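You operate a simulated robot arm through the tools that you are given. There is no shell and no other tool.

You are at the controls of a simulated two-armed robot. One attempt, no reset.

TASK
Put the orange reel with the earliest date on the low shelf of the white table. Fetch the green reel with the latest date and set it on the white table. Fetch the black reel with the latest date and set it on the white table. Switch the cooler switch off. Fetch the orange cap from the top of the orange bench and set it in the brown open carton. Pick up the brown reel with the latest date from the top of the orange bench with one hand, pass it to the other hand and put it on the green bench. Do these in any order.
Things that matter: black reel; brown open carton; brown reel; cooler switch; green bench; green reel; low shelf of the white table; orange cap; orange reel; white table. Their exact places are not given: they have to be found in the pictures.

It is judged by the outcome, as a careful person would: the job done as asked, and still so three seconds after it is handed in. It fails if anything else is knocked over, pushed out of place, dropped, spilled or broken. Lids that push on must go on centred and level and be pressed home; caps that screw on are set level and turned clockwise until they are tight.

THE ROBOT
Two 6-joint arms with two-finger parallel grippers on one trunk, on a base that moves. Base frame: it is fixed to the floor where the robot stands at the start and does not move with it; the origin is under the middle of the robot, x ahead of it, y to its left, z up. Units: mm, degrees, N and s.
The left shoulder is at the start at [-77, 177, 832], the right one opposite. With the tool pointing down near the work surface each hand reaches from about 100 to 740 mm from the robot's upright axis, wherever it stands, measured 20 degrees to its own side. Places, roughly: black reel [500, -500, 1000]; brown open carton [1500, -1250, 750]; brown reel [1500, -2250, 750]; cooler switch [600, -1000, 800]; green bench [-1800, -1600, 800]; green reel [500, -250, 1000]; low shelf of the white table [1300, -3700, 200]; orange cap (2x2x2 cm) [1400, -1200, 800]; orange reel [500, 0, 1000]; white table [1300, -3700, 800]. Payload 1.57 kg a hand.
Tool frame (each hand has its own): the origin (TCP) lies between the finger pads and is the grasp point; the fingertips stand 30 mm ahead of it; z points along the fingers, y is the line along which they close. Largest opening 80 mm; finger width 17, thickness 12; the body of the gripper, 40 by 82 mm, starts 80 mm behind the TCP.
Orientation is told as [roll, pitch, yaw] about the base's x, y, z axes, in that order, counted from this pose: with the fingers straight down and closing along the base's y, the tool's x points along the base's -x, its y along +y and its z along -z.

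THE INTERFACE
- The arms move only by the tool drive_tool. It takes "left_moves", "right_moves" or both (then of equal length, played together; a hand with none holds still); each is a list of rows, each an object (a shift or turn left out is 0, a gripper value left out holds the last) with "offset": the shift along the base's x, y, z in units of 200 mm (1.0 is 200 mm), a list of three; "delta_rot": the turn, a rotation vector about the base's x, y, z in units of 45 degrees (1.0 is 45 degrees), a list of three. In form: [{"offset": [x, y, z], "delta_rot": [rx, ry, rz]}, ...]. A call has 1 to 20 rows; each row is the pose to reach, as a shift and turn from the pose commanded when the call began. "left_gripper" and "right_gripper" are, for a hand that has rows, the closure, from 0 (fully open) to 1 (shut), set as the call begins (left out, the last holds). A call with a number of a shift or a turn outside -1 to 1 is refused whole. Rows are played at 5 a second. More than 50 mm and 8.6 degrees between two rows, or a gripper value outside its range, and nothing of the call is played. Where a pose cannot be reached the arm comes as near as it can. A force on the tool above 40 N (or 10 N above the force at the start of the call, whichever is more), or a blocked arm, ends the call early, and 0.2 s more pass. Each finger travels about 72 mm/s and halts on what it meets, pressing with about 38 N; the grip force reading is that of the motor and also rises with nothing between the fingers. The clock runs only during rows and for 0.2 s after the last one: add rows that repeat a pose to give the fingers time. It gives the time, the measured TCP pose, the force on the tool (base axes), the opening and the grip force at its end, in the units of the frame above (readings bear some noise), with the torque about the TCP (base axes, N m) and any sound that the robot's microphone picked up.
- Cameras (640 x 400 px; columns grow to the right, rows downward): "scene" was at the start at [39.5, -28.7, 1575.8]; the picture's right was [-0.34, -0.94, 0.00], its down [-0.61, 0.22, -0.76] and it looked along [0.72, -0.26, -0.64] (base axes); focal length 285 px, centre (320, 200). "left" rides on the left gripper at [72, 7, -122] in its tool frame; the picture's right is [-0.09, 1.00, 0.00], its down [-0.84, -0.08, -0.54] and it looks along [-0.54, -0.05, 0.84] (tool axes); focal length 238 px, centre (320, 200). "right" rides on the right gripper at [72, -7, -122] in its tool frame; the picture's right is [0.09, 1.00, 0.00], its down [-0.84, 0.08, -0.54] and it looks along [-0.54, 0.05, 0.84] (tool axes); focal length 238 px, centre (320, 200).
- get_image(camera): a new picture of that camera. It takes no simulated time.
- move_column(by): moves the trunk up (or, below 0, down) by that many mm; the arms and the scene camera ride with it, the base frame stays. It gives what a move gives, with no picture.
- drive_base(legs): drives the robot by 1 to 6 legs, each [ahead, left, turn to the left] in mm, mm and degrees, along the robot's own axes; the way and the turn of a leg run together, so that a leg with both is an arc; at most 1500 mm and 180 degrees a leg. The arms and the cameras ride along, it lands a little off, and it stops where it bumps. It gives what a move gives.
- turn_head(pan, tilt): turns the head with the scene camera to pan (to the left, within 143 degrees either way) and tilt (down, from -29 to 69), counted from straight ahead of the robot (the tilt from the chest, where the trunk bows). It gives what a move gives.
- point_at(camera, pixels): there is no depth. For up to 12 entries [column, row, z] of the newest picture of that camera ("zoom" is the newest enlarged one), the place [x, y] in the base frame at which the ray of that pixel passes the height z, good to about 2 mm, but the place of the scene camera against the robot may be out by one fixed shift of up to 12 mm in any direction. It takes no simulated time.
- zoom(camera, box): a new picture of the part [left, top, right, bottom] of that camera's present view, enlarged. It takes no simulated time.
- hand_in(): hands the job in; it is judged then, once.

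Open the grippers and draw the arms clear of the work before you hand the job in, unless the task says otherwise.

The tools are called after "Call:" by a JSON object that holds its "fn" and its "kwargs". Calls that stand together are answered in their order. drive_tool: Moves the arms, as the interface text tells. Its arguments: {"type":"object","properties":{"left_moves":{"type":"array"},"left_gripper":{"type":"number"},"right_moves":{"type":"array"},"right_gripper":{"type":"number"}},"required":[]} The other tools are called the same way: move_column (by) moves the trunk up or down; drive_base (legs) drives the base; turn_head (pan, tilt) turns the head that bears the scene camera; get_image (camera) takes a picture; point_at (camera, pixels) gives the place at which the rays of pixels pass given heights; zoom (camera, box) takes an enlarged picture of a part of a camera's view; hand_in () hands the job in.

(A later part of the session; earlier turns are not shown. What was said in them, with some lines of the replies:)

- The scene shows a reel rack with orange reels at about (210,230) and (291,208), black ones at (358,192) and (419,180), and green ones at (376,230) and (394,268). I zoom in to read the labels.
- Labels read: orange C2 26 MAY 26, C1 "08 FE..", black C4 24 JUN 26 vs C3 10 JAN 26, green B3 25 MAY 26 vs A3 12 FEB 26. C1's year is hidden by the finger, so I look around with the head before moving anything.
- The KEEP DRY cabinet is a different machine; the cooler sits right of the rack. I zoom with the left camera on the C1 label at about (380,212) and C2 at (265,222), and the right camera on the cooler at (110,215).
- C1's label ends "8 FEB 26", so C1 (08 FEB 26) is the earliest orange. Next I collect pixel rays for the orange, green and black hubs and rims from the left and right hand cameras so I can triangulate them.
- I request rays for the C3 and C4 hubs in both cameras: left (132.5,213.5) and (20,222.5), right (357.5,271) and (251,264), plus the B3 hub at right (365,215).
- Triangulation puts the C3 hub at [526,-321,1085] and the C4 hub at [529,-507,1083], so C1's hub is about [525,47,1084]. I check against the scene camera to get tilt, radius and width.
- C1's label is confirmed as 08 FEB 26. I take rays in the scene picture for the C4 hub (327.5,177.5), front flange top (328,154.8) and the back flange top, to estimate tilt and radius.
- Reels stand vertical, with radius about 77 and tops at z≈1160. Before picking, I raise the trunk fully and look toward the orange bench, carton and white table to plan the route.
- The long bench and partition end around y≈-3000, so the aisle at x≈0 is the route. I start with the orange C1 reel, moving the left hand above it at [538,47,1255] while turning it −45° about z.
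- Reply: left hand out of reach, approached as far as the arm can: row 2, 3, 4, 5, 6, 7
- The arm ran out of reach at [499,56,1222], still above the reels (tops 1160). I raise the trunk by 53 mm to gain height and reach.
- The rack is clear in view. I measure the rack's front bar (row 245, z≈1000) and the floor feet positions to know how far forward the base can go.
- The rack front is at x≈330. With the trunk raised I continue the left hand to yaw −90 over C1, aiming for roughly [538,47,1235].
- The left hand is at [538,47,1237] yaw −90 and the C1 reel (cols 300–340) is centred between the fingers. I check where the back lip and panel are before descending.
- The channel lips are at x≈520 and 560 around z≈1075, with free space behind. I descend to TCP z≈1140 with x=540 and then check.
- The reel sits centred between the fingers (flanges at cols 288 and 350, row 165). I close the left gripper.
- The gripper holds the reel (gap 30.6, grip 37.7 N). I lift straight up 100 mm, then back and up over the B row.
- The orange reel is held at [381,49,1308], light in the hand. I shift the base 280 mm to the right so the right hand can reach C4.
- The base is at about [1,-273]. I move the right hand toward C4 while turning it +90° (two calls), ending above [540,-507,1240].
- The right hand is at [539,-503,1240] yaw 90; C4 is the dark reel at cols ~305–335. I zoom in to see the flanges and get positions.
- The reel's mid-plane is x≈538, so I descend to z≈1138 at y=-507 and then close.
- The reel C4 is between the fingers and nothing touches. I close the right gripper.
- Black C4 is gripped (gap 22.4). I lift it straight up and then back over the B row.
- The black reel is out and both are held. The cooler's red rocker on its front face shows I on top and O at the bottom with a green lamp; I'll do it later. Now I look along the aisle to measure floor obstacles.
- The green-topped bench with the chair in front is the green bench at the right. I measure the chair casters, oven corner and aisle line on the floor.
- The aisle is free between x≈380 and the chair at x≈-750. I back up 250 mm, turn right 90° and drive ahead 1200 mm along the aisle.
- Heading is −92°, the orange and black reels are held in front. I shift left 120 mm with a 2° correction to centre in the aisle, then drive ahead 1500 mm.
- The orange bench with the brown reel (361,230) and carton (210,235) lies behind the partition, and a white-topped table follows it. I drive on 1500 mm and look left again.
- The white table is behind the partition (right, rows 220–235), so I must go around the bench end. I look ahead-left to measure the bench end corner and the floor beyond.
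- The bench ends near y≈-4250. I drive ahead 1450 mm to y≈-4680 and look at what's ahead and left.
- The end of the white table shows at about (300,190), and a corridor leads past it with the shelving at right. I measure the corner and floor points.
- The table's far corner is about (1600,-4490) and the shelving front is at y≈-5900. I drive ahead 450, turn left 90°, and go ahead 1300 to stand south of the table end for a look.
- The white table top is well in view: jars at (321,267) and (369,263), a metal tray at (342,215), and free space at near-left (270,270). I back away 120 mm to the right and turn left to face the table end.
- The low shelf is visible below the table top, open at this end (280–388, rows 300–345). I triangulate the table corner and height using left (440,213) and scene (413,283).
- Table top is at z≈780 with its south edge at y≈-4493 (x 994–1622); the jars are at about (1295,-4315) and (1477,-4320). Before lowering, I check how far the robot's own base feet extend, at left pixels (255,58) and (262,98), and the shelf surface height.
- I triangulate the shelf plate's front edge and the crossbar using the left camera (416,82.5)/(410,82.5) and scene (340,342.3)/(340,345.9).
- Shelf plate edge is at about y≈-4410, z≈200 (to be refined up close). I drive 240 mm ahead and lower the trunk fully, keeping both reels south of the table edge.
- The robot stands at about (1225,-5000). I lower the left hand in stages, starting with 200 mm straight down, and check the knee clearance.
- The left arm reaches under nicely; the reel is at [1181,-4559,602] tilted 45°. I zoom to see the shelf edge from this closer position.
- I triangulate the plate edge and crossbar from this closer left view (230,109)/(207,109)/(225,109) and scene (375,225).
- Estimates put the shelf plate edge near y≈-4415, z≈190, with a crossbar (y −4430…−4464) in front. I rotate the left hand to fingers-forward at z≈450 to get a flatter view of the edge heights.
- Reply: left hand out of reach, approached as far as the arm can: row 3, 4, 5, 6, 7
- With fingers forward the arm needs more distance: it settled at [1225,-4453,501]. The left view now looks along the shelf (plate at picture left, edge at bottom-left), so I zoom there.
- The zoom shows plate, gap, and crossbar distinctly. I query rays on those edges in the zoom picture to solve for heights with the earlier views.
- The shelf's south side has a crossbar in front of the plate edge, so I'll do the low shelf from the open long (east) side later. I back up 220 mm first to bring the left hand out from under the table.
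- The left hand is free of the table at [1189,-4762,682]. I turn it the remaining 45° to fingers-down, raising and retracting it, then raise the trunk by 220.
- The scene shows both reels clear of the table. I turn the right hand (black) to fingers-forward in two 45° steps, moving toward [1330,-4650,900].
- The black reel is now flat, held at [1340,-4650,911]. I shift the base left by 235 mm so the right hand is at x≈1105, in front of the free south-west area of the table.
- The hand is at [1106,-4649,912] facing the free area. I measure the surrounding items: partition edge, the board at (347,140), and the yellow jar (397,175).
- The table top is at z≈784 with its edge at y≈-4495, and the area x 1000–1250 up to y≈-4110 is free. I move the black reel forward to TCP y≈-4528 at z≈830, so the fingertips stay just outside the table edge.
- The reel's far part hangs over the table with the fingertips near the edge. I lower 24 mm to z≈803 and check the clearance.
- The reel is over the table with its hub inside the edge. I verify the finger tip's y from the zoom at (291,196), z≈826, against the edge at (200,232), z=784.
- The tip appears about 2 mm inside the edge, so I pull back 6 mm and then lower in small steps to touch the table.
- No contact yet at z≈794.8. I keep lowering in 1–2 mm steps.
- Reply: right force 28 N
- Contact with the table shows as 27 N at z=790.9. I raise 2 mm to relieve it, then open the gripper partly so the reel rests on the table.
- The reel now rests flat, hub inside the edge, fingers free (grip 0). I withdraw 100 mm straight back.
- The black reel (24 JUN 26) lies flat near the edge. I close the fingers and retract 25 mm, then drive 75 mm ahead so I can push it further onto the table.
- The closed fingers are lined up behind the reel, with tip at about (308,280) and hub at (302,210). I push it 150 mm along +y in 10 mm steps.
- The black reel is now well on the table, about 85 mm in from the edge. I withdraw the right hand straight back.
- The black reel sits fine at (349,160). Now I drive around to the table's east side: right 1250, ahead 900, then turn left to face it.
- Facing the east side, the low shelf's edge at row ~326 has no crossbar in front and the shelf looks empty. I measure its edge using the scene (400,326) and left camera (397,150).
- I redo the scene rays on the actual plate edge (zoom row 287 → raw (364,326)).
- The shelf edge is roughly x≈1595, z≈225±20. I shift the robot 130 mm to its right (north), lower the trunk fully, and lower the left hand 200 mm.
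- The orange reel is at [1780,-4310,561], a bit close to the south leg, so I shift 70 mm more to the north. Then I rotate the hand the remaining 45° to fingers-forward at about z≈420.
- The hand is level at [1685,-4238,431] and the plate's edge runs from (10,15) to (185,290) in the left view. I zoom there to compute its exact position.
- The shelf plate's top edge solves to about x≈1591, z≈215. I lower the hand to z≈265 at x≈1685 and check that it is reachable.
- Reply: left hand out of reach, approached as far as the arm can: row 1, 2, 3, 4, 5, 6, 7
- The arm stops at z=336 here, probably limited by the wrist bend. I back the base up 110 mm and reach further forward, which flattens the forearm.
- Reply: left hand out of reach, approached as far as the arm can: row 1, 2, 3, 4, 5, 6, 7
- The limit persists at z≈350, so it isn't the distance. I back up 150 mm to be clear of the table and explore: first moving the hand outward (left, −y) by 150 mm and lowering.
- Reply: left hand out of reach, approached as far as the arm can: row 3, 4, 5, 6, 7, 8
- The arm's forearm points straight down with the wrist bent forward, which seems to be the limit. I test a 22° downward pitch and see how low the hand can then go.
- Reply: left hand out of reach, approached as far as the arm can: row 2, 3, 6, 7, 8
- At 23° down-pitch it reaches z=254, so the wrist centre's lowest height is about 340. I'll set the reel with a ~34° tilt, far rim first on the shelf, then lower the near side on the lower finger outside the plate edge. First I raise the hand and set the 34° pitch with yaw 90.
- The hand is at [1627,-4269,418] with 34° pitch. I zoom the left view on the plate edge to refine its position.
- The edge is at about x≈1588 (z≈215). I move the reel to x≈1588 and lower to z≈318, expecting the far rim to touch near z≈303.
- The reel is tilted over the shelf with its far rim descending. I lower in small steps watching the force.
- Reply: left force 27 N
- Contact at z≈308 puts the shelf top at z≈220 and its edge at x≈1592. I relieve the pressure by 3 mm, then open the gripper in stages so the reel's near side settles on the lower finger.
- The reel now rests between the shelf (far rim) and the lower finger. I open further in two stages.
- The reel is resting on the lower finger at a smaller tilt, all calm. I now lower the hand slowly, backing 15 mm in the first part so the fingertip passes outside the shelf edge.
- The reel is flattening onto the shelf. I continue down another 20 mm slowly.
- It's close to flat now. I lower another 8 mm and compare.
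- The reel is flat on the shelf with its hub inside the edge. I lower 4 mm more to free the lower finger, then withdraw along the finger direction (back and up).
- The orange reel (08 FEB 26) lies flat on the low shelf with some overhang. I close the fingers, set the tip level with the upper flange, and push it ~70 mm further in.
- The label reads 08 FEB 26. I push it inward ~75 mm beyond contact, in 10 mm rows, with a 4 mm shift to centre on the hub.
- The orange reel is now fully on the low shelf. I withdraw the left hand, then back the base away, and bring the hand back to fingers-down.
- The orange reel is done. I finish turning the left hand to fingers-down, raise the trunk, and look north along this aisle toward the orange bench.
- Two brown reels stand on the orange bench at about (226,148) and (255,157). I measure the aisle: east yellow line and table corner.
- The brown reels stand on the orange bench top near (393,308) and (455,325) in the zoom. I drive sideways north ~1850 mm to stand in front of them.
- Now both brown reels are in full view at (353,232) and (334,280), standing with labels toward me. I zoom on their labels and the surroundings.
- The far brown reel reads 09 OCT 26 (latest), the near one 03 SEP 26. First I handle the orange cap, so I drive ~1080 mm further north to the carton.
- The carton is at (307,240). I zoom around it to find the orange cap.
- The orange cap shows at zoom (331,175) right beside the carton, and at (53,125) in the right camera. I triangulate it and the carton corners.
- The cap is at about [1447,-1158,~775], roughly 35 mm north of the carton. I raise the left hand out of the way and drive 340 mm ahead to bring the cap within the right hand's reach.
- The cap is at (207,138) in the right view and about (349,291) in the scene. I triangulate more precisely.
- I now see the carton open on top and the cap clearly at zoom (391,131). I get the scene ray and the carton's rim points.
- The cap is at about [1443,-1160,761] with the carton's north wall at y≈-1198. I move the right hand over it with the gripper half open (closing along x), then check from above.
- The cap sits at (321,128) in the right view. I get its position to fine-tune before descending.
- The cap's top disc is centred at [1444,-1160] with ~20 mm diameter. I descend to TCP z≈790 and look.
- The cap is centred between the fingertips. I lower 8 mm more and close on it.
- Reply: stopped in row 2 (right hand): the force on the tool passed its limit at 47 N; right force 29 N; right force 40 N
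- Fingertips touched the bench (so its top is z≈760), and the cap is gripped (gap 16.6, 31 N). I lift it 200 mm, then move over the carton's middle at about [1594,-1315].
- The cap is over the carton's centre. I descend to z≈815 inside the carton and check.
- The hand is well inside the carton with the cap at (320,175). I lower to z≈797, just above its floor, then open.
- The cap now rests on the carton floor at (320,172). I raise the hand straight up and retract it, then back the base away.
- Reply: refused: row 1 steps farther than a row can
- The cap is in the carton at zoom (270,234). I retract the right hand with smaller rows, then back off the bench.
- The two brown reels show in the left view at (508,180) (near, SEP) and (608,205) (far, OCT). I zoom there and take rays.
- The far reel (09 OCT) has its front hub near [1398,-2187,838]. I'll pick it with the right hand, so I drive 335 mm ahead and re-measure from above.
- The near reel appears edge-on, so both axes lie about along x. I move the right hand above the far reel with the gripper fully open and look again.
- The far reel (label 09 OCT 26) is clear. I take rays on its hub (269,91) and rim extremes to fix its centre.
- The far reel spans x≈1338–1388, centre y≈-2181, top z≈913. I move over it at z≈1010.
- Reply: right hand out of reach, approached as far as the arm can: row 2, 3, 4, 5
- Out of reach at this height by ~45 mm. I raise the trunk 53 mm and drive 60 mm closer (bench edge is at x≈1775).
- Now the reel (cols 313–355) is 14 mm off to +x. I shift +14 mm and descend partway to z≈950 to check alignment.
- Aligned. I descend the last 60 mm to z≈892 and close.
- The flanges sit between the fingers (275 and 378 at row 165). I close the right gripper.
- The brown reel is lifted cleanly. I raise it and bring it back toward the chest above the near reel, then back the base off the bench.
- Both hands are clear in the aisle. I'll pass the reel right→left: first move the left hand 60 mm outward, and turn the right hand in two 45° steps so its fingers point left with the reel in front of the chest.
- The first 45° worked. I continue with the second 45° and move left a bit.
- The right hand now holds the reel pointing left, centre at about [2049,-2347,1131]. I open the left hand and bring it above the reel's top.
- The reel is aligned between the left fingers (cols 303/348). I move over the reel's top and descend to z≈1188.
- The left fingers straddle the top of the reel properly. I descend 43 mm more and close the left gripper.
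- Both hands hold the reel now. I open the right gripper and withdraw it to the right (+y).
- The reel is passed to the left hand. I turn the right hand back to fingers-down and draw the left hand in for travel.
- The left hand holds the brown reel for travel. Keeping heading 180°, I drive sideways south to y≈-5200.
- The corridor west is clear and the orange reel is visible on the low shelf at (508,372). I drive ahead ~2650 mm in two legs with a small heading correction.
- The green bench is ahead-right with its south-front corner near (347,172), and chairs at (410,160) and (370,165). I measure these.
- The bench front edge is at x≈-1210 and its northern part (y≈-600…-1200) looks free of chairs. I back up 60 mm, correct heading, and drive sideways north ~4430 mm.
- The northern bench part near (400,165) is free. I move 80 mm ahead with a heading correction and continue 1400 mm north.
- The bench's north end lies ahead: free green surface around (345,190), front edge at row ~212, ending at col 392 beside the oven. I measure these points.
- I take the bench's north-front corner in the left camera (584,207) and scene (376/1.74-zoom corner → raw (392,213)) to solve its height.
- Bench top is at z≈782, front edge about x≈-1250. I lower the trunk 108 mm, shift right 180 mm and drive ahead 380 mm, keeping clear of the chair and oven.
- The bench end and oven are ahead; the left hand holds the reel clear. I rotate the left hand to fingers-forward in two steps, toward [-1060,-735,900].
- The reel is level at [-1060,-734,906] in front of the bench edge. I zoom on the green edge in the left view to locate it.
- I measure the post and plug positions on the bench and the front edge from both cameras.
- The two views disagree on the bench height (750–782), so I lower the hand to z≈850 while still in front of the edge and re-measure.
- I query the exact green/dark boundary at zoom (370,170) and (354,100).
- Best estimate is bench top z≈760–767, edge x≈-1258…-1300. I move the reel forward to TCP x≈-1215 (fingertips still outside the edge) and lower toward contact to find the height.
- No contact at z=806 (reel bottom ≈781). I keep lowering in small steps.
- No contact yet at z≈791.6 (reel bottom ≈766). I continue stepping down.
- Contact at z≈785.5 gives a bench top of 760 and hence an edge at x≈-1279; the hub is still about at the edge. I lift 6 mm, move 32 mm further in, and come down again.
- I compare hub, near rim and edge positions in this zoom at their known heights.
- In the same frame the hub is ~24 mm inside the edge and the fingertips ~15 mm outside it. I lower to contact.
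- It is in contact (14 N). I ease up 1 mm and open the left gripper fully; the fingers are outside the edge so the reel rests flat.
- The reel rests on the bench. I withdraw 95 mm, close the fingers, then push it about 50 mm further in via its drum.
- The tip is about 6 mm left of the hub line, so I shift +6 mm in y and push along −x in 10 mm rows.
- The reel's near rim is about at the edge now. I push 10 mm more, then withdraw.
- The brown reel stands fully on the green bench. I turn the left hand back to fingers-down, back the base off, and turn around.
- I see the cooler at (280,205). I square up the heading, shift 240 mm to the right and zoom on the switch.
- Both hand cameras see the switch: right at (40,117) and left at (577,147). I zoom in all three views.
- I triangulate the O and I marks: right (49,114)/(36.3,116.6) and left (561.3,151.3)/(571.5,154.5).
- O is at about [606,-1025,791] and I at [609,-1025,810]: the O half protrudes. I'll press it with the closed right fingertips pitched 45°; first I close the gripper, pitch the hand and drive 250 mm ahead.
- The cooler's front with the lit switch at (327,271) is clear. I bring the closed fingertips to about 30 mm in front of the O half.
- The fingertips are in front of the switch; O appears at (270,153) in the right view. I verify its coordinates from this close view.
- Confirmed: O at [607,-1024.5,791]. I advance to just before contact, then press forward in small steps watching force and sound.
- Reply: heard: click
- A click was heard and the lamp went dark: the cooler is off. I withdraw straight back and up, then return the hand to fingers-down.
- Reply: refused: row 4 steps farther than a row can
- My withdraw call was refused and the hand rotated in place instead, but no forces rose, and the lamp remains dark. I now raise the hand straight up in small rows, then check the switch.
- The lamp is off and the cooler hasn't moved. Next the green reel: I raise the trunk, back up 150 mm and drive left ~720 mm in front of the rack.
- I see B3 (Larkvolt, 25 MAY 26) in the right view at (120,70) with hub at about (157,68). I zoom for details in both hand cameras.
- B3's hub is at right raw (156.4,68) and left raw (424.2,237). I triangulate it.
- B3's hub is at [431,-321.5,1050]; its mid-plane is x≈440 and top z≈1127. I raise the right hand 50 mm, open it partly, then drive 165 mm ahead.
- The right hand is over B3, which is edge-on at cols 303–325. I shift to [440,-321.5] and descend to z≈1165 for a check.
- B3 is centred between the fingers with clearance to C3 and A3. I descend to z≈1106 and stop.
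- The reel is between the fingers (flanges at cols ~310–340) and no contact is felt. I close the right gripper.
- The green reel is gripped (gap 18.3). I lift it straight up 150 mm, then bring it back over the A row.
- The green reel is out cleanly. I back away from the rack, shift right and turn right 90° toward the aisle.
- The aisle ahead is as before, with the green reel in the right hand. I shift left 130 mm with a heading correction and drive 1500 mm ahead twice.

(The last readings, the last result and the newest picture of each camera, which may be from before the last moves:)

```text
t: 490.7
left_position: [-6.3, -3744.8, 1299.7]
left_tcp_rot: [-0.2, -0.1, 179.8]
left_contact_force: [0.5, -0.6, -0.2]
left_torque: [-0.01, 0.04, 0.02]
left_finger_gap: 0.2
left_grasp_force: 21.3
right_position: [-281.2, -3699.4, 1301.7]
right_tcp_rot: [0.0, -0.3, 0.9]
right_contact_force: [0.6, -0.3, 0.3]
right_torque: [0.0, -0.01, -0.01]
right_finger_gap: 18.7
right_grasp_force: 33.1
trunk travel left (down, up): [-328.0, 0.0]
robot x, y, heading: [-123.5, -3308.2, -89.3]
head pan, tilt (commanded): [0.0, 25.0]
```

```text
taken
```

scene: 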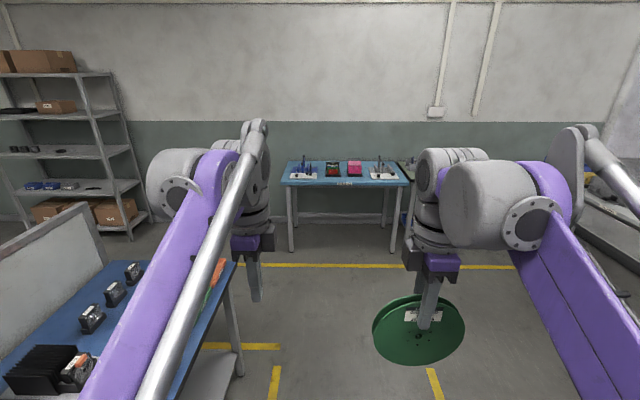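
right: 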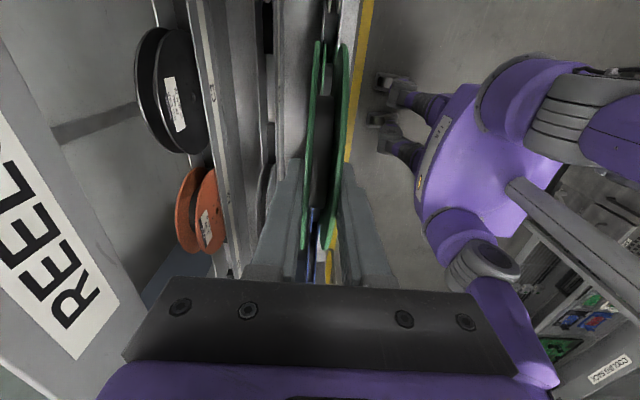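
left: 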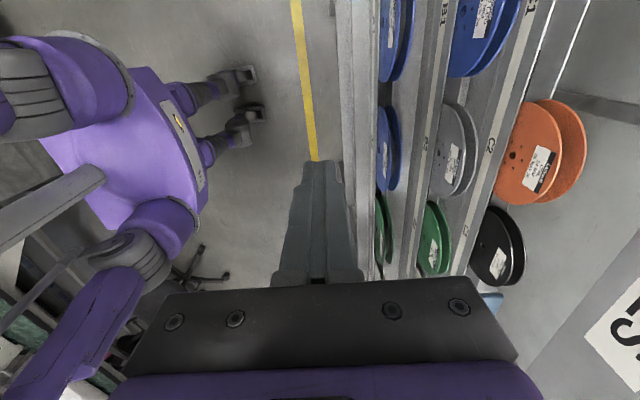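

The way is clear to the corridor. I drive another 1880 mm, turn left 90°, and go ahead ~1250 mm to stand south of the white table.

Call:
{"fn": "drive_base", "kwargs": {"legs": [[1500, 0, 0], [380, 0, 0], [0, 0, 89.3], [1250, 0, 0]]}}

Call:
{"fn": "turn_head", "kwargs": {"pan": 85, "tilt": 35}}

Call:
{"fn": "get_image", "kwargs": {"camera": "scene"}}

```text
t: 509.8
left_position: [1540.3, -5194.4, 1300.9]
left_tcp_rot: [-0.1, -0.1, -95.2]
left_contact_force: [0.2, 0.0, -0.5]
left_torque: [0.0, 0.03, 0.0]
left_finger_gap: 0.1
left_grasp_force: 21.4
right_position: [1471.8, -5466.3, 1302.4]
right_tcp_rot: [-0.1, -0.3, 85.9]
right_contact_force: [-0.1, -0.7, -1.4]
right_torque: [-0.01, 0.0, -0.02]
right_finger_gap: 18.5
right_grasp_force: 33.2
trunk travel left (down, up): [-328.0, 0.0]
robot x, y, heading: [1093.7, -5275.9, -4.1]
head pan, tilt (commanded): [0.0, 25.0]
```

```text
t: 511.4
left_position: [1539.8, -5194.6, 1300.3]
left_tcp_rot: [-0.2, 0.0, -95.2]
left_contact_force: [0.2, 0.3, -2.1]
left_torque: [0.0, 0.01, -0.03]
left_finger_gap: 0.0
left_grasp_force: 21.6
right_position: [1472.3, -5465.7, 1302.4]
right_tcp_rot: [-0.2, -0.4, 85.9]
right_contact_force: [0.1, -0.3, -0.8]
right_torque: [0.01, 0.0, -0.02]
right_finger_gap: 18.5
right_grasp_force: 33.6
trunk travel left (down, up): [-328.0, 0.0]
robot x, y, heading: [1097.6, -5274.1, -3.9]
head pan, tilt (commanded): [85.0, 35.0]
```

```text
taken
```

scene: 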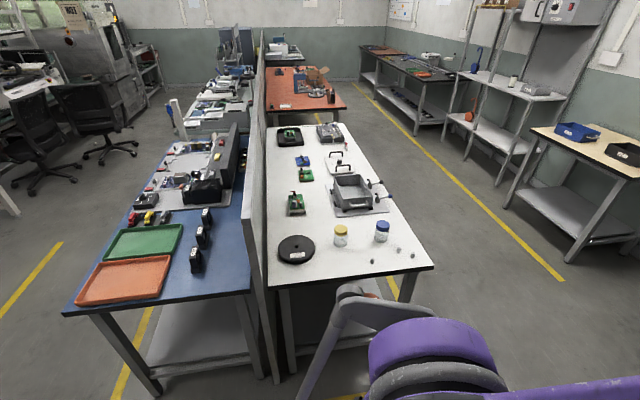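

The black reel lies on the table at (296,249). I turn left 94° to face the table and lower the trunk 108 mm.

Call:
{"fn": "drive_base", "kwargs": {"legs": [[0, 0, 94]]}}

Call:
{"fn": "move_column", "kwargs": {"by": -108}}

Call:
{"fn": "turn_head", "kwargs": {"pan": 0, "tilt": 42}}

Call:
{"fn": "get_image", "kwargs": {"camera": "scene"}}

```text
t: 515.8
left_position: [979.2, -4840.7, 1300.1]
left_tcp_rot: [0.0, 0.0, -0.1]
left_contact_force: [0.5, 0.4, -0.2]
left_torque: [0.02, 0.02, -0.02]
left_finger_gap: 0.0
left_grasp_force: 21.0
right_position: [1254.7, -4885.9, 1302.8]
right_tcp_rot: [-0.1, -0.3, -179.3]
right_contact_force: [-0.2, -0.5, -1.3]
right_torque: [-0.01, 0.01, 0.03]
right_finger_gap: 18.5
right_grasp_force: 32.8
trunk travel left (down, up): [-328.0, 0.0]
robot x, y, heading: [1099.1, -5277.4, 90.8]
head pan, tilt (commanded): [85.0, 35.0]
```

```text
t: 517.2
left_position: [979.9, -4840.6, 1192.5]
left_tcp_rot: [-0.1, 0.0, -0.2]
left_contact_force: [-0.5, 0.5, -0.4]
left_torque: [0.01, 0.0, 0.03]
left_finger_gap: 0.0
left_grasp_force: 21.4
right_position: [1254.7, -4886.3, 1194.2]
right_tcp_rot: [0.0, -0.3, -179.3]
right_contact_force: [-0.2, 1.3, -0.6]
right_torque: [-0.03, 0.01, -0.01]
right_finger_gap: 18.3
right_grasp_force: 32.9
trunk travel left (down, up): [-220.0, 108.0]
robot x, y, heading: [1100.5, -5275.9, 90.7]
head pan, tilt (commanded): [85.0, 35.0]
```

```text
t: 518.8
left_position: [978.7, -4842.5, 1192.5]
left_tcp_rot: [-0.1, 0.0, -0.2]
left_contact_force: [-0.5, -0.1, 0.3]
left_torque: [0.0, 0.01, 0.0]
left_finger_gap: 0.0
left_grasp_force: 21.6
right_position: [1254.7, -4886.3, 1194.9]
right_tcp_rot: [-0.1, -0.4, -179.3]
right_contact_force: [-0.4, -0.1, -0.4]
right_torque: [-0.02, 0.0, 0.02]
right_finger_gap: 18.6
right_grasp_force: 32.9
trunk travel left (down, up): [-220.0, 108.0]
robot x, y, heading: [1098.0, -5276.7, 90.8]
head pan, tilt (commanded): [0.0, 42.0]
```

```text
taken
```

scene: 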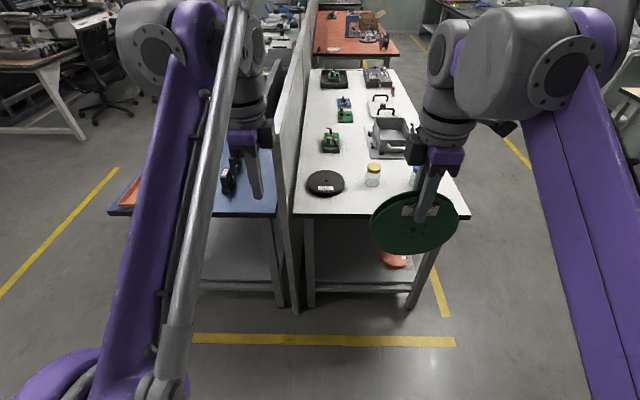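

The table is ahead and the orange reel is visible on the low shelf (395,260). I correct heading, move 60 mm ahead, then turn the right hand to fingers-forward.

Call:
{"fn": "drive_base", "kwargs": {"legs": [[60, 0, -0.8]]}}

Call:
{"fn": "drive_tool", "kwargs": {"right_moves": [{"offset": [0, 0.08, -0.125], "delta_rot": [0.167, 0, 0]}, {"offset": [0, 0.16, -0.25], "delta_rot": [0.333, 0, 0]}, {"offset": [0, 0.24, -0.375], "delta_rot": [0.5, 0, 0]}, {"offset": [0, 0.32, -0.5], "delta_rot": [0.667, 0, 0]}, {"offset": [0, 0.4, -0.625], "delta_rot": [0.833, 0, 0]}, {"offset": [0, 0.48, -0.75], "delta_rot": [1.0, 0, 0]}, {"offset": [0, 0.48, -0.75], "delta_rot": [1.0, 0, 0]}]}}

Call:
{"fn": "drive_tool", "kwargs": {"right_moves": [{"offset": [0, 0.08, -0.125], "delta_rot": [0.167, 0, 0]}, {"offset": [0, 0.16, -0.25], "delta_rot": [0.333, 0, 0]}, {"offset": [0, 0.24, -0.375], "delta_rot": [0.5, 0, 0]}, {"offset": [0, 0.32, -0.5], "delta_rot": [0.667, 0, 0]}, {"offset": [0, 0.4, -0.6], "delta_rot": [0.833, 0, 0]}, {"offset": [0, 0.48, -0.68], "delta_rot": [1.0, 0, 0]}, {"offset": [0, 0.48, -0.68], "delta_rot": [1.0, 0, 0]}]}}

Call:
{"fn": "get_image", "kwargs": {"camera": "scene"}}

```text
t: 519.8
left_position: [985.7, -4779.0, 1191.8]
left_tcp_rot: [0.0, -0.1, -1.0]
left_contact_force: [1.1, -0.1, -0.5]
left_torque: [-0.05, -0.04, -0.02]
left_finger_gap: 0.0
left_grasp_force: 21.1
right_position: [1259.7, -4828.7, 1194.3]
right_tcp_rot: [0.1, -0.3, 179.9]
right_contact_force: [-0.3, 0.2, -1.1]
right_torque: [0.02, 0.0, -0.02]
right_finger_gap: 18.6
right_grasp_force: 32.9
trunk travel left (down, up): [-220.0, 108.0]
robot x, y, heading: [1101.9, -5214.5, 90.0]
head pan, tilt (commanded): [0.0, 42.0]
```

```text
t: 521.4
left_position: [984.3, -4779.1, 1192.1]
left_tcp_rot: [-0.1, 0.0, -1.1]
left_contact_force: [0.4, 0.4, 0.4]
left_torque: [0.0, 0.01, 0.04]
left_finger_gap: 0.1
left_grasp_force: 21.5
right_position: [1258.9, -4733.1, 1043.8]
right_tcp_rot: [-45.1, -0.2, -179.9]
right_contact_force: [1.0, 0.8, -0.5]
right_torque: [-0.03, -0.01, -0.01]
right_finger_gap: 18.6
right_grasp_force: 32.6
trunk travel left (down, up): [-220.0, 108.0]
robot x, y, heading: [1100.1, -5213.7, 90.2]
head pan, tilt (commanded): [0.0, 42.0]
```

```text
t: 523.0
left_position: [984.2, -4780.5, 1192.4]
left_tcp_rot: [0.1, 0.0, -1.0]
left_contact_force: [0.3, -0.8, 0.7]
left_torque: [0.05, 0.03, -0.02]
left_finger_gap: 0.0
left_grasp_force: 21.1
right_position: [1260.8, -4637.7, 910.2]
right_tcp_rot: [-90.2, -0.1, -179.8]
right_contact_force: [-0.5, -0.2, -0.7]
right_torque: [-0.07, 0.04, 0.0]
right_finger_gap: 18.5
right_grasp_force: 32.5
right hand out of reach, approached as far as the arm can: row 5
trunk travel left (down, up): [-220.0, 108.0]
robot x, y, heading: [1096.5, -5217.3, 89.7]
head pan, tilt (commanded): [0.0, 42.0]
```

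```text
taken
```

scene: 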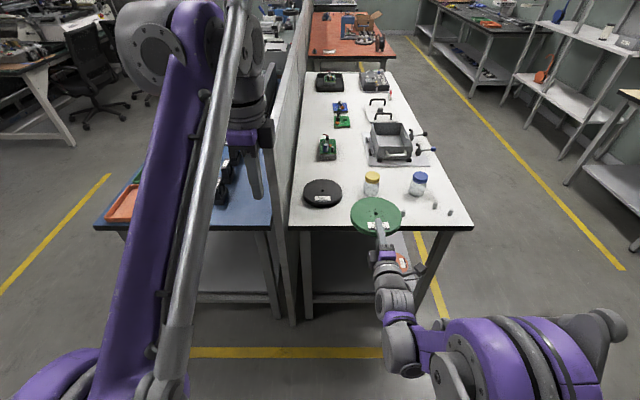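

The green reel is level at [1261,-4638,910]. I measure the black reel, jar, bits and edge in the same scene view to choose the spot.

Call:
{"fn": "zoom", "kwargs": {"camera": "scene", "box": [280, 150, 480, 270]}}

Call:
{"fn": "point_at", "kwargs": {"camera": "zoom", "pixels": [[134, 136, 803], [74, 140, 803], [196, 140, 803], [294, 142, 781], [275, 135, 781], [314, 135, 781], [395, 199, 785], [100, 240, 781], [60, 243, 781], [440, 245, 781], [304, 190, 919]]}}

```text
3.20 times, centred on (380, 210) of scene
```

zoom: 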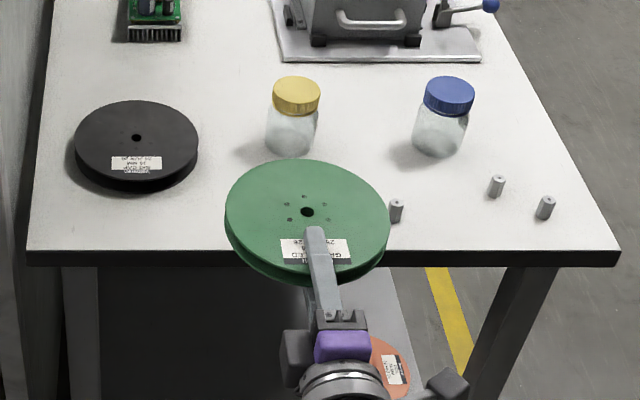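

```text
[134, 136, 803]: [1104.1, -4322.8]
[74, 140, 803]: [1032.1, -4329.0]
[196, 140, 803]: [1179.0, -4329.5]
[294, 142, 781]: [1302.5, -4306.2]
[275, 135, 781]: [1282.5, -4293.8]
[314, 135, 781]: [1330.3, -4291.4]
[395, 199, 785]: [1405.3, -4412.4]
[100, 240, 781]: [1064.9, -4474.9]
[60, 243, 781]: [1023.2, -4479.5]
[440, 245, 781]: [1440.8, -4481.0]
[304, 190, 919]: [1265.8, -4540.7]
```

In this view's frame the black hub is at (1105,-4325), the jar near (1306,-4300) and the edge at -4478, so a green centre near x≈1257 fits with ~10 mm to spare. I move forward to TCP y≈-4532, x≈1252, z≈830.

Call:
{"fn": "drive_tool", "kwargs": {"right_moves": [{"offset": [-0.01, 0.11, -0.08]}, {"offset": [-0.02, 0.22, -0.16]}, {"offset": [-0.03, 0.33, -0.24]}, {"offset": [-0.04, 0.43, -0.32]}, {"offset": [-0.045, 0.53, -0.4]}, {"offset": [-0.045, 0.53, -0.4]}]}}

Call:
{"fn": "zoom", "kwargs": {"camera": "scene", "box": [280, 150, 480, 270]}}

Call:
{"fn": "get_image", "kwargs": {"camera": "right"}}

```text
t: 524.4
left_position: [985.1, -4780.3, 1192.6]
left_tcp_rot: [-0.1, 0.0, -1.1]
left_contact_force: [1.4, -0.2, -0.1]
left_torque: [0.0, 0.01, 0.01]
left_finger_gap: 0.1
left_grasp_force: 20.7
right_position: [1249.9, -4529.9, 828.1]
right_tcp_rot: [-90.1, -0.1, -179.6]
right_contact_force: [-0.6, -0.9, -1.8]
right_torque: [-0.09, -0.01, 0.0]
right_finger_gap: 18.4
right_grasp_force: 32.6
trunk travel left (down, up): [-220.0, 108.0]
robot x, y, heading: [1095.4, -5215.8, 90.0]
head pan, tilt (commanded): [0.0, 42.0]
```

```text
3.20 times, centred on (380, 210) of scene
```

zoom: 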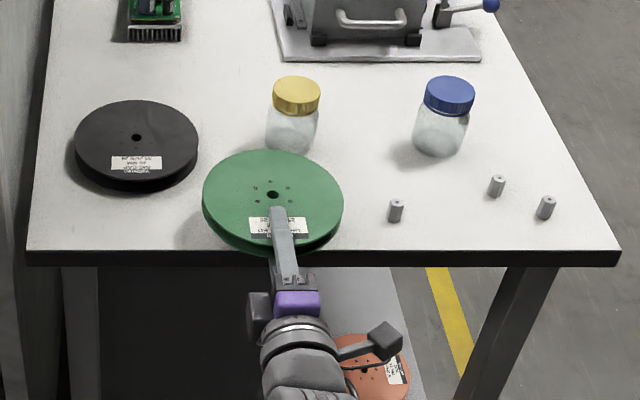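

```text
taken
```

right: 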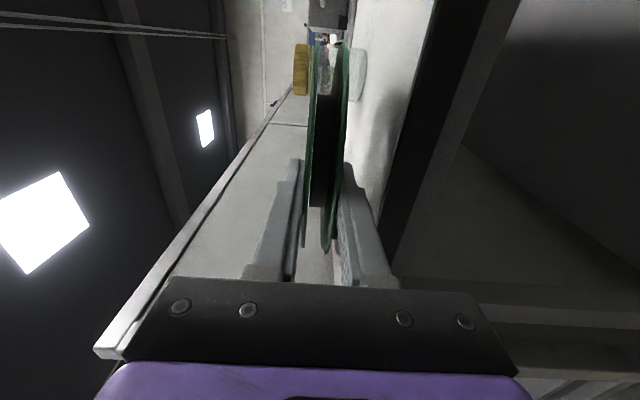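

The green reel is over the table edge. I lower to z≈800 and check the hub and fingertip against the edge.

Call:
{"fn": "drive_tool", "kwargs": {"right_moves": [{"offset": [0, 0, -0.05]}, {"offset": [0, 0, -0.1]}, {"offset": [0, 0, -0.14]}, {"offset": [0, 0, -0.14]}]}}

Call:
{"fn": "zoom", "kwargs": {"camera": "scene", "box": [320, 170, 440, 260]}}

```text
t: 525.4
left_position: [985.4, -4780.2, 1192.4]
left_tcp_rot: [0.0, 0.0, -0.9]
left_contact_force: [-0.6, 0.0, 1.2]
left_torque: [0.02, 0.04, -0.02]
left_finger_gap: 0.0
left_grasp_force: 21.2
right_position: [1249.2, -4530.6, 799.4]
right_tcp_rot: [-90.1, -0.1, -179.8]
right_contact_force: [0.2, -0.2, -1.0]
right_torque: [-0.05, 0.02, -0.01]
right_finger_gap: 18.5
right_grasp_force: 33.6
trunk travel left (down, up): [-220.0, 108.0]
robot x, y, heading: [1097.5, -5217.0, 90.0]
head pan, tilt (commanded): [0.0, 42.0]
```

```text
4.44 times, centred on (380, 215) of scene
```

zoom: 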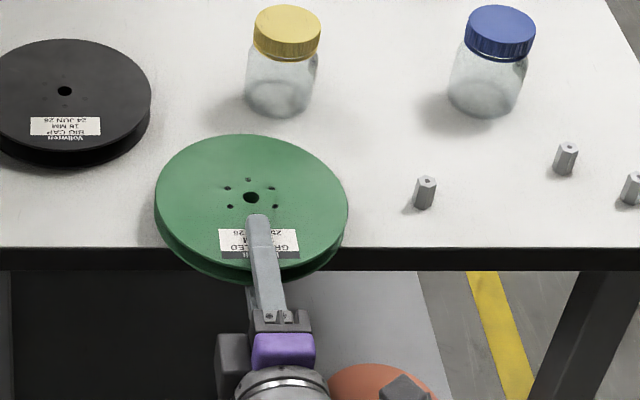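

Call:
{"fn": "point_at", "kwargs": {"camera": "zoom", "pixels": [[251, 197, 809], [257, 216, 821], [100, 247, 781], [400, 248, 781], [64, 91, 803], [280, 112, 781], [151, 95, 803], [155, 205, 809], [348, 205, 809]]}}

```text
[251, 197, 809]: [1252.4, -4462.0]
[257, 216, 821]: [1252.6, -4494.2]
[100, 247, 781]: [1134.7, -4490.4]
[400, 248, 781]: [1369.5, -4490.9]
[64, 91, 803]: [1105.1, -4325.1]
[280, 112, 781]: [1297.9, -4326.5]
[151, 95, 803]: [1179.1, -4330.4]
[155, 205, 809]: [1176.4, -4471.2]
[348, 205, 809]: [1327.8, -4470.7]
```

In this frame the hub is 28 mm inside the edge and the tip ~4 mm outside. I pull back 3 mm and lower toward contact near z≈790.

Call:
{"fn": "drive_tool", "kwargs": {"right_moves": [{"offset": [0, -0.015, -0.01]}, {"offset": [0, -0.015, -0.02]}, {"offset": [0, -0.015, -0.03]}, {"offset": [0, -0.015, -0.035]}, {"offset": [0, -0.015, -0.035]}]}}

Call:
{"fn": "drive_tool", "kwargs": {"right_moves": [{"offset": [0, 0, -0.005]}, {"offset": [0, 0, -0.01]}, {"offset": [0, 0, -0.01]}]}}

```text
t: 526.6
left_position: [985.6, -4778.7, 1193.0]
left_tcp_rot: [-0.1, 0.0, -1.0]
left_contact_force: [0.7, -0.2, -0.5]
left_torque: [0.0, -0.01, 0.01]
left_finger_gap: 0.0
left_grasp_force: 20.9
right_position: [1251.1, -4533.5, 793.4]
right_tcp_rot: [-90.2, -0.1, -179.8]
right_contact_force: [0.0, -0.5, -1.6]
right_torque: [-0.1, 0.01, 0.0]
right_finger_gap: 18.5
right_grasp_force: 32.9
trunk travel left (down, up): [-220.0, 108.0]
robot x, y, heading: [1099.5, -5216.5, 90.1]
head pan, tilt (commanded): [0.0, 42.0]
```

```text
t: 527.4
left_position: [984.6, -4779.0, 1191.7]
left_tcp_rot: [-0.1, 0.0, -1.0]
left_contact_force: [0.4, -0.3, 0.4]
left_torque: [-0.02, 0.0, 0.0]
left_finger_gap: 0.0
left_grasp_force: 20.9
right_position: [1250.2, -4532.4, 790.2]
right_tcp_rot: [-90.1, -0.1, -179.6]
right_contact_force: [0.2, 0.5, -1.6]
right_torque: [-0.05, -0.01, 0.0]
right_finger_gap: 18.5
right_grasp_force: 33.2
trunk travel left (down, up): [-220.0, 108.0]
robot x, y, heading: [1097.1, -5215.4, 90.3]
head pan, tilt (commanded): [0.0, 42.0]
```

No contact yet at z=790.2. I go down another 1–3 mm.

Call:
{"fn": "drive_tool", "kwargs": {"right_moves": [{"offset": [0, 0, -0.005]}, {"offset": [0, 0, -0.008]}, {"offset": [0, 0, -0.008]}]}}

Call:
{"fn": "drive_tool", "kwargs": {"right_moves": [{"offset": [0, 0, -0.004]}, {"offset": [0, 0, -0.008]}, {"offset": [0, 0, -0.008]}]}}

```text
t: 528.2
left_position: [983.9, -4780.5, 1191.6]
left_tcp_rot: [-0.1, 0.0, -1.1]
left_contact_force: [-0.1, 0.9, -0.4]
left_torque: [0.02, 0.05, -0.01]
left_finger_gap: 0.1
left_grasp_force: 21.5
right_position: [1250.7, -4532.6, 789.8]
right_tcp_rot: [-90.1, -0.2, -179.8]
right_contact_force: [-0.4, -0.6, 0.7]
right_torque: [-0.01, 0.03, 0.02]
right_finger_gap: 18.6
right_grasp_force: 32.7
trunk travel left (down, up): [-220.0, 108.0]
robot x, y, heading: [1095.4, -5214.9, 90.3]
head pan, tilt (commanded): [0.0, 42.0]
```

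```text
t: 529.0
left_position: [984.9, -4780.1, 1193.1]
left_tcp_rot: [0.0, -0.1, -1.0]
left_contact_force: [-0.3, -1.0, 0.4]
left_torque: [0.05, 0.01, 0.05]
left_finger_gap: 0.0
left_grasp_force: 21.0
right_position: [1250.7, -4533.1, 788.3]
right_tcp_rot: [-90.2, 0.0, -179.6]
right_contact_force: [0.3, 4.7, 11.8]
right_torque: [0.49, 0.08, -0.03]
right_finger_gap: 18.3
right_grasp_force: 33.0
trunk travel left (down, up): [-220.0, 108.0]
robot x, y, heading: [1097.6, -5214.2, 90.2]
head pan, tilt (commanded): [0.0, 42.0]
```

Contact (11.8 N) at z≈788.3. I ease up about 1 mm and open the right gripper partly.

Call:
{"fn": "drive_tool", "kwargs": {"right_moves": [{"offset": [0, 0, 0.004]}, {"offset": [0, 0, 0.005]}, {"offset": [0, 0, 0.005]}]}}

Call:
{"fn": "drive_tool", "kwargs": {"right_moves": [{"offset": [0, 0, 0]}, {"offset": [0, 0, 0]}, {"offset": [0, 0, 0]}, {"offset": [0, 0, 0]}], "right_gripper": 0.5}}

Call:
{"fn": "zoom", "kwargs": {"camera": "scene", "box": [320, 170, 440, 260]}}

```text
t: 529.8
left_position: [984.6, -4780.3, 1192.9]
left_tcp_rot: [0.0, 0.0, -0.9]
left_contact_force: [-0.6, 0.0, -0.5]
left_torque: [-0.02, 0.01, -0.02]
left_finger_gap: 0.1
left_grasp_force: 21.3
right_position: [1251.0, -4534.2, 789.4]
right_tcp_rot: [-90.0, -0.1, -179.7]
right_contact_force: [1.4, 3.6, 13.5]
right_torque: [0.46, 0.01, -0.08]
right_finger_gap: 18.3
right_grasp_force: 32.6
trunk travel left (down, up): [-220.0, 108.0]
robot x, y, heading: [1097.0, -5216.8, 89.9]
head pan, tilt (commanded): [0.0, 42.0]
```

```text
t: 530.8
left_position: [984.8, -4778.9, 1191.6]
left_tcp_rot: [-0.2, 0.0, -1.0]
left_contact_force: [-0.3, 1.2, -0.4]
left_torque: [0.0, -0.02, 0.0]
left_finger_gap: 0.1
left_grasp_force: 21.6
right_position: [1249.7, -4533.0, 789.1]
right_tcp_rot: [-90.1, -0.1, -179.7]
right_contact_force: [-0.3, -0.8, -0.3]
right_torque: [0.03, 0.0, -0.03]
right_finger_gap: 40.0
right_grasp_force: 0.0
trunk travel left (down, up): [-220.0, 108.0]
robot x, y, heading: [1099.6, -5216.1, 90.1]
head pan, tilt (commanded): [0.0, 42.0]
```

```text
4.44 times, centred on (380, 215) of scene
```

zoom: 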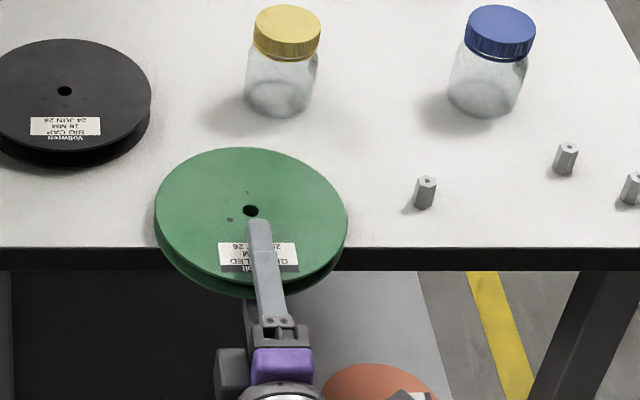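

The green reel rests on the table. I withdraw 105 mm straight back.

Call:
{"fn": "drive_tool", "kwargs": {"right_moves": [{"offset": [0, -0.05, 0]}, {"offset": [0, -0.12, 0]}, {"offset": [0, -0.22, 0]}, {"offset": [0, -0.34, 0]}, {"offset": [0, -0.48, 0]}, {"offset": [0, -0.53, 0]}, {"offset": [0, -0.53, 0]}]}}

Call:
{"fn": "zoom", "kwargs": {"camera": "scene", "box": [320, 170, 440, 260]}}

```text
t: 532.4
left_position: [984.8, -4778.3, 1192.3]
left_tcp_rot: [0.0, 0.0, -1.0]
left_contact_force: [-0.3, -0.5, 0.2]
left_torque: [-0.01, -0.01, 0.02]
left_finger_gap: 0.0
left_grasp_force: 20.8
right_position: [1248.2, -4639.1, 788.1]
right_tcp_rot: [-90.1, -0.2, -179.7]
right_contact_force: [0.5, -0.1, 0.5]
right_torque: [0.01, 0.01, 0.01]
right_finger_gap: 40.4
right_grasp_force: 0.1
trunk travel left (down, up): [-220.0, 108.0]
robot x, y, heading: [1097.3, -5215.9, 90.1]
head pan, tilt (commanded): [0.0, 42.0]
```

```text
4.44 times, centred on (380, 215) of scene
```

zoom: 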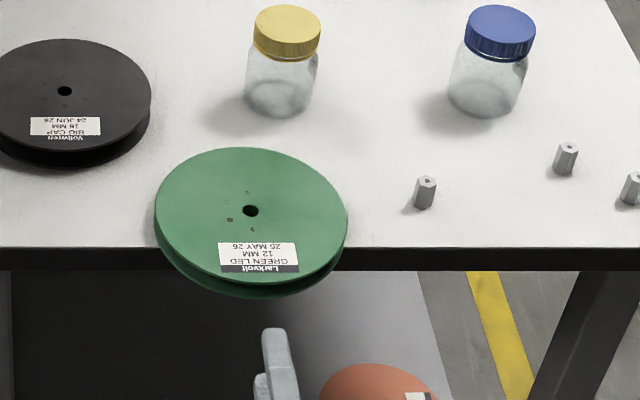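

The label confirms 25 MAY 26. I close the fingers at z≈795, aligned 4 mm to the left, preparing to push the reel fully onto the table.

Call:
{"fn": "drive_tool", "kwargs": {"right_moves": [{"offset": [-0.01, 0, 0.02]}, {"offset": [-0.018, 0, 0.032]}, {"offset": [-0.018, 0, 0.032]}, {"offset": [-0.018, 0, 0.032]}, {"offset": [-0.018, 0, 0.032]}], "right_gripper": 1.0}}

Call:
{"fn": "zoom", "kwargs": {"camera": "scene", "box": [320, 170, 440, 260]}}

Call:
{"fn": "point_at", "kwargs": {"camera": "zoom", "pixels": [[250, 211, 800], [272, 335, 807], [100, 247, 781], [400, 248, 781]]}}

```text
t: 533.6
left_position: [986.0, -4779.8, 1193.0]
left_tcp_rot: [-0.1, 0.0, -0.9]
left_contact_force: [0.1, 0.1, 0.4]
left_torque: [0.0, -0.05, -0.03]
left_finger_gap: 0.0
left_grasp_force: 21.6
right_position: [1245.3, -4638.8, 796.0]
right_tcp_rot: [-90.1, -0.1, -179.7]
right_contact_force: [-0.1, -1.5, 0.2]
right_torque: [0.02, 0.0, 0.02]
right_finger_gap: 0.0
right_grasp_force: 20.7
trunk travel left (down, up): [-220.0, 108.0]
robot x, y, heading: [1096.4, -5217.9, 90.3]
head pan, tilt (commanded): [0.0, 42.0]
```

```text
4.44 times, centred on (380, 215) of scene
```

zoom: 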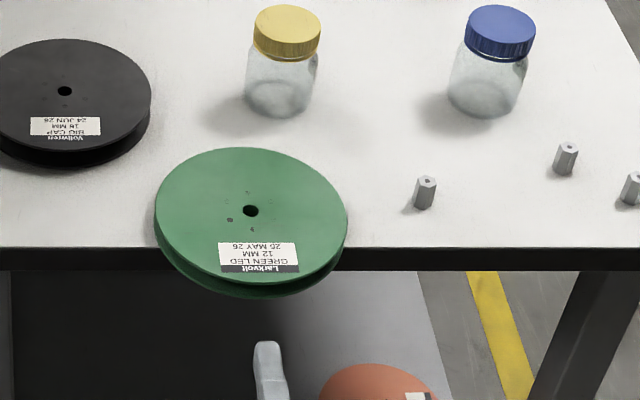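

```text
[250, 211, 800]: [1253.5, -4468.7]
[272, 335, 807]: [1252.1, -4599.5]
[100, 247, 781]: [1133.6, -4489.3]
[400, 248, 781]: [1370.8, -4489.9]
```

The tip is lined up with the hub (21 mm inside the edge). I push ~61 mm past contact, to TCP y≈-4520.

Call:
{"fn": "drive_tool", "kwargs": {"right_moves": [{"offset": [0.01, 0.08, 0]}, {"offset": [0.01, 0.16, 0]}, {"offset": [0.01, 0.23, 0]}, {"offset": [0.01, 0.28, 0]}, {"offset": [0.01, 0.33, 0]}, {"offset": [0.01, 0.38, 0]}, {"offset": [0.01, 0.43, 0]}, {"offset": [0.01, 0.48, 0]}, {"offset": [0.01, 0.53, 0]}, {"offset": [0.01, 0.56, 0]}, {"offset": [0.01, 0.594, 0]}, {"offset": [0.01, 0.594, 0]}]}}

Call:
{"fn": "zoom", "kwargs": {"camera": "scene", "box": [320, 170, 440, 260]}}

```text
t: 536.2
left_position: [985.0, -4779.7, 1193.0]
left_tcp_rot: [-0.2, 0.0, -1.1]
left_contact_force: [0.5, -0.5, 0.0]
left_torque: [0.01, -0.04, -0.02]
left_finger_gap: 0.1
left_grasp_force: 21.7
right_position: [1248.0, -4520.7, 795.9]
right_tcp_rot: [-90.0, -0.1, -179.6]
right_contact_force: [-0.2, -0.3, 0.5]
right_torque: [-0.02, 0.0, 0.0]
right_finger_gap: 0.0
right_grasp_force: 21.8
trunk travel left (down, up): [-220.0, 108.0]
robot x, y, heading: [1095.4, -5214.9, 90.1]
head pan, tilt (commanded): [0.0, 42.0]
```

```text
4.44 times, centred on (380, 215) of scene
```

zoom: 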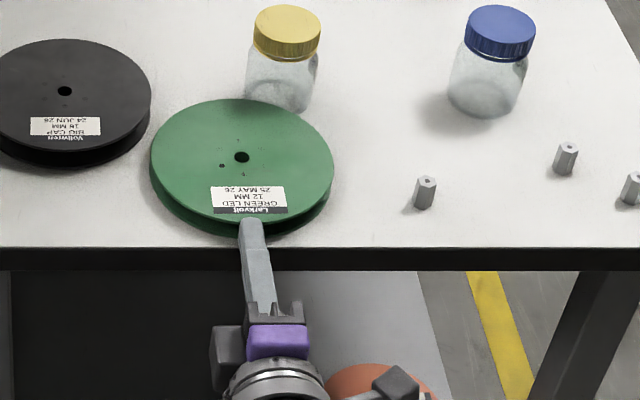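

The green reel is on the table. I check clearances to the black reel and jar from its hub at (242,157).

Call:
{"fn": "point_at", "kwargs": {"camera": "zoom", "pixels": [[242, 157, 800], [150, 168, 800], [334, 168, 800], [64, 91, 803], [240, 98, 800], [100, 247, 781], [250, 238, 781]]}}

Call:
{"fn": "get_image", "kwargs": {"camera": "right"}}

```text
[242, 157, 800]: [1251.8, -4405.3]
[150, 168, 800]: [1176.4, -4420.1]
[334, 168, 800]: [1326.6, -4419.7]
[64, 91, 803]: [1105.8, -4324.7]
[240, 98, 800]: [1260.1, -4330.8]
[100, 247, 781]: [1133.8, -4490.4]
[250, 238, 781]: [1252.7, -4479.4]
```

```text
taken
```

right: 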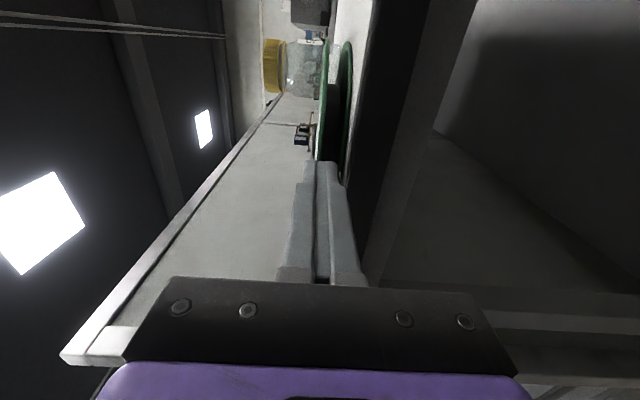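

Gaps are about 13 mm to the black reel and 14 mm to the jar, with the near rim ~10 mm inside the edge. I withdraw the right hand and then back the base away.

Call:
{"fn": "drive_tool", "kwargs": {"right_moves": [{"offset": [0, -0.1, 0]}, {"offset": [0, -0.25, 0.02]}, {"offset": [0, -0.42, 0.04]}, {"offset": [0, -0.58, 0.06]}, {"offset": [0, -0.58, 0.06]}]}}

Call:
{"fn": "drive_base", "kwargs": {"legs": [[-250, 0, 0]]}}

Call:
{"fn": "get_image", "kwargs": {"camera": "scene"}}

```text
t: 537.4
left_position: [984.9, -4778.9, 1192.1]
left_tcp_rot: [-0.1, -0.1, -1.0]
left_contact_force: [-0.6, -0.2, 1.0]
left_torque: [-0.03, -0.02, 0.01]
left_finger_gap: 0.1
left_grasp_force: 21.6
right_position: [1247.8, -4635.8, 807.3]
right_tcp_rot: [-90.1, 0.0, -179.7]
right_contact_force: [-0.6, 0.4, -0.3]
right_torque: [0.01, -0.01, 0.01]
right_finger_gap: 0.0
right_grasp_force: 21.3
trunk travel left (down, up): [-220.0, 108.0]
robot x, y, heading: [1096.4, -5219.5, 89.9]
head pan, tilt (commanded): [0.0, 42.0]
```

```text
t: 539.2
left_position: [986.1, -5026.6, 1192.4]
left_tcp_rot: [-0.1, 0.0, -1.2]
left_contact_force: [1.0, 0.0, -0.3]
left_torque: [0.03, 0.01, -0.02]
left_finger_gap: 0.1
left_grasp_force: 21.6
right_position: [1249.6, -4883.1, 808.6]
right_tcp_rot: [-90.1, -0.1, -179.9]
right_contact_force: [0.5, 0.2, -0.4]
right_torque: [0.0, 0.04, -0.02]
right_finger_gap: 0.0
right_grasp_force: 21.5
trunk travel left (down, up): [-220.0, 108.0]
robot x, y, heading: [1095.5, -5464.4, 89.9]
head pan, tilt (commanded): [0.0, 42.0]
```

```text
taken
```

scene: 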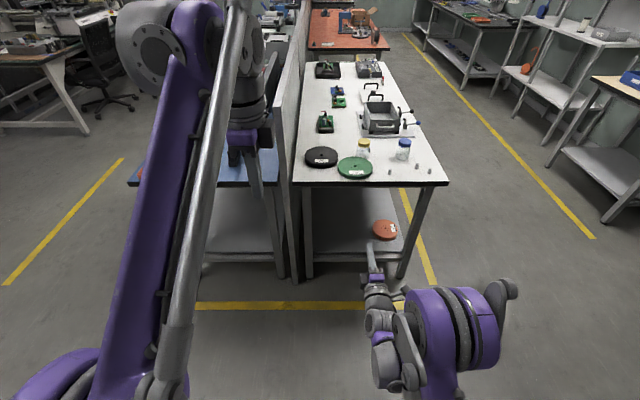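

Black and green reels lie on the table, the orange one on the low shelf. I bring the right hand up to fingers-down and open both grippers, clear of everything.

Call:
{"fn": "drive_tool", "kwargs": {"right_moves": [{"offset": [0.03, -0.06, 0.125], "delta_rot": [-0.167, 0, 0]}, {"offset": [0.06, -0.12, 0.25], "delta_rot": [-0.333, 0, 0]}, {"offset": [0.09, -0.18, 0.375], "delta_rot": [-0.5, 0, 0]}, {"offset": [0.12, -0.24, 0.5], "delta_rot": [-0.667, 0, 0]}, {"offset": [0.15, -0.32, 0.65], "delta_rot": [-0.833, 0, 0]}, {"offset": [0.18, -0.4, 0.8], "delta_rot": [-1.0, 0, 0]}, {"offset": [0.18, -0.4, 0.8], "delta_rot": [-1.0, 0, 0]}], "right_gripper": 0.0, "left_moves": [{"offset": [0, 0, 0]}, {"offset": [0, 0, 0]}, {"offset": [0, 0, 0]}, {"offset": [0, 0, 0]}, {"offset": [0, 0, 0]}, {"offset": [0, 0, 0]}, {"offset": [0, 0, 0]}], "left_gripper": 0.0}}

Call:
{"fn": "zoom", "kwargs": {"camera": "scene", "box": [280, 100, 460, 260]}}

Call:
{"fn": "turn_head", "kwargs": {"pan": 20, "tilt": 15}}

Call:
{"fn": "get_image", "kwargs": {"camera": "scene"}}

```text
t: 540.8
left_position: [985.9, -5025.5, 1192.7]
left_tcp_rot: [-0.1, 0.0, -1.1]
left_contact_force: [0.1, 0.4, 0.1]
left_torque: [-0.01, 0.0, 0.0]
left_finger_gap: 79.8
left_grasp_force: 0.1
right_position: [1284.3, -4964.4, 968.9]
right_tcp_rot: [-45.0, -0.1, 180.0]
right_contact_force: [0.0, 0.5, -0.6]
right_torque: [0.04, -0.02, -0.02]
right_finger_gap: 80.0
right_grasp_force: 0.2
right hand out of reach, approached as far as the arm can: row 2
trunk travel left (down, up): [-220.0, 108.0]
robot x, y, heading: [1096.3, -5465.8, 89.8]
head pan, tilt (commanded): [0.0, 42.0]
```

```text
2.50 times, centred on (370, 180) of scene
```

zoom: 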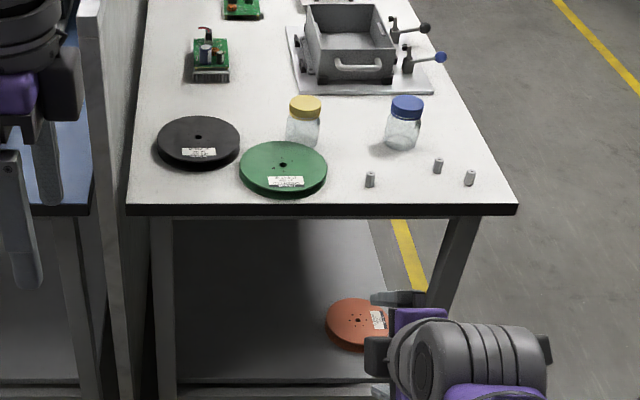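

```text
t: 541.7
left_position: [986.6, -5026.8, 1191.1]
left_tcp_rot: [-0.1, 0.0, -1.2]
left_contact_force: [-0.3, 0.0, 0.4]
left_torque: [0.0, -0.01, -0.03]
left_finger_gap: 80.2
left_grasp_force: 0.0
right_position: [1285.0, -4962.9, 968.4]
right_tcp_rot: [-45.1, 0.0, -180.0]
right_contact_force: [0.5, 0.0, 0.2]
right_torque: [-0.01, 0.01, 0.04]
right_finger_gap: 80.1
right_grasp_force: 0.0
trunk travel left (down, up): [-220.0, 108.0]
robot x, y, heading: [1097.5, -5462.8, 90.1]
head pan, tilt (commanded): [20.0, 15.0]
```

```text
taken
```

scene: 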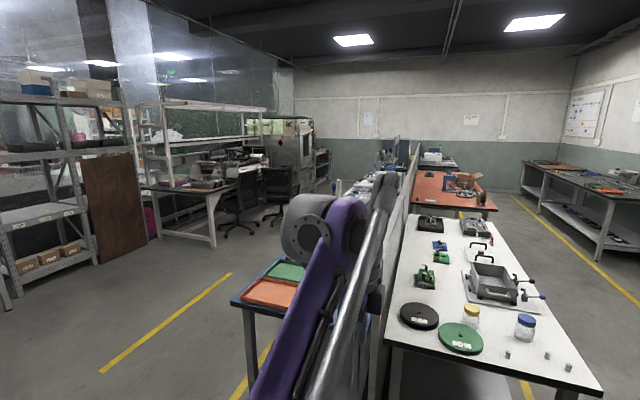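

Everything is in place: black (24 JUN 26) and green (25 MAY 26) on the white table, orange (08 FEB 26) on its low shelf, brown (09 OCT 26) on the green bench, cap in the carton, cooler off. Grippers are open and arms clear, so I hand in.

Call:
{"fn": "hand_in", "kwargs": {}}

```text
The job is handed in.
```

I did all six tasks and handed the job in; no result has come back yet. I saw nothing knocked over or dropped along the way.

| Task | Outcome |
|---|---|
| Orange reel, earliest date (08 FEB 26) | Flat on the low shelf of the white table |
| Green reel, latest date (25 MAY 26) | Flat on the white table, about 13 mm from the black reel and 14 mm from a jar |
| Black reel, latest date (24 JUN 26) | Flat on the white table |
| Cooler switch | Off: I heard a click and the green lamp went dark |
| Orange cap | On the floor of the brown open carton |
| Brown reel, latest date (09 OCT 26) | Picked up with the right hand, passed to the left, and laid on the north end of the green bench |

- **After the switch click:** my move to pull the hand back was refused, so the hand turned in place in front of the switch. No force showed, the cooler did not move and the lamp stayed off.
- **Last checks:** I saw the white-table reels and the orange reel in place just before handing in. I last saw the cap, the brown reel and the switch right after finishing each one.

Both grippers are open, and the robot is backed away from the white table.
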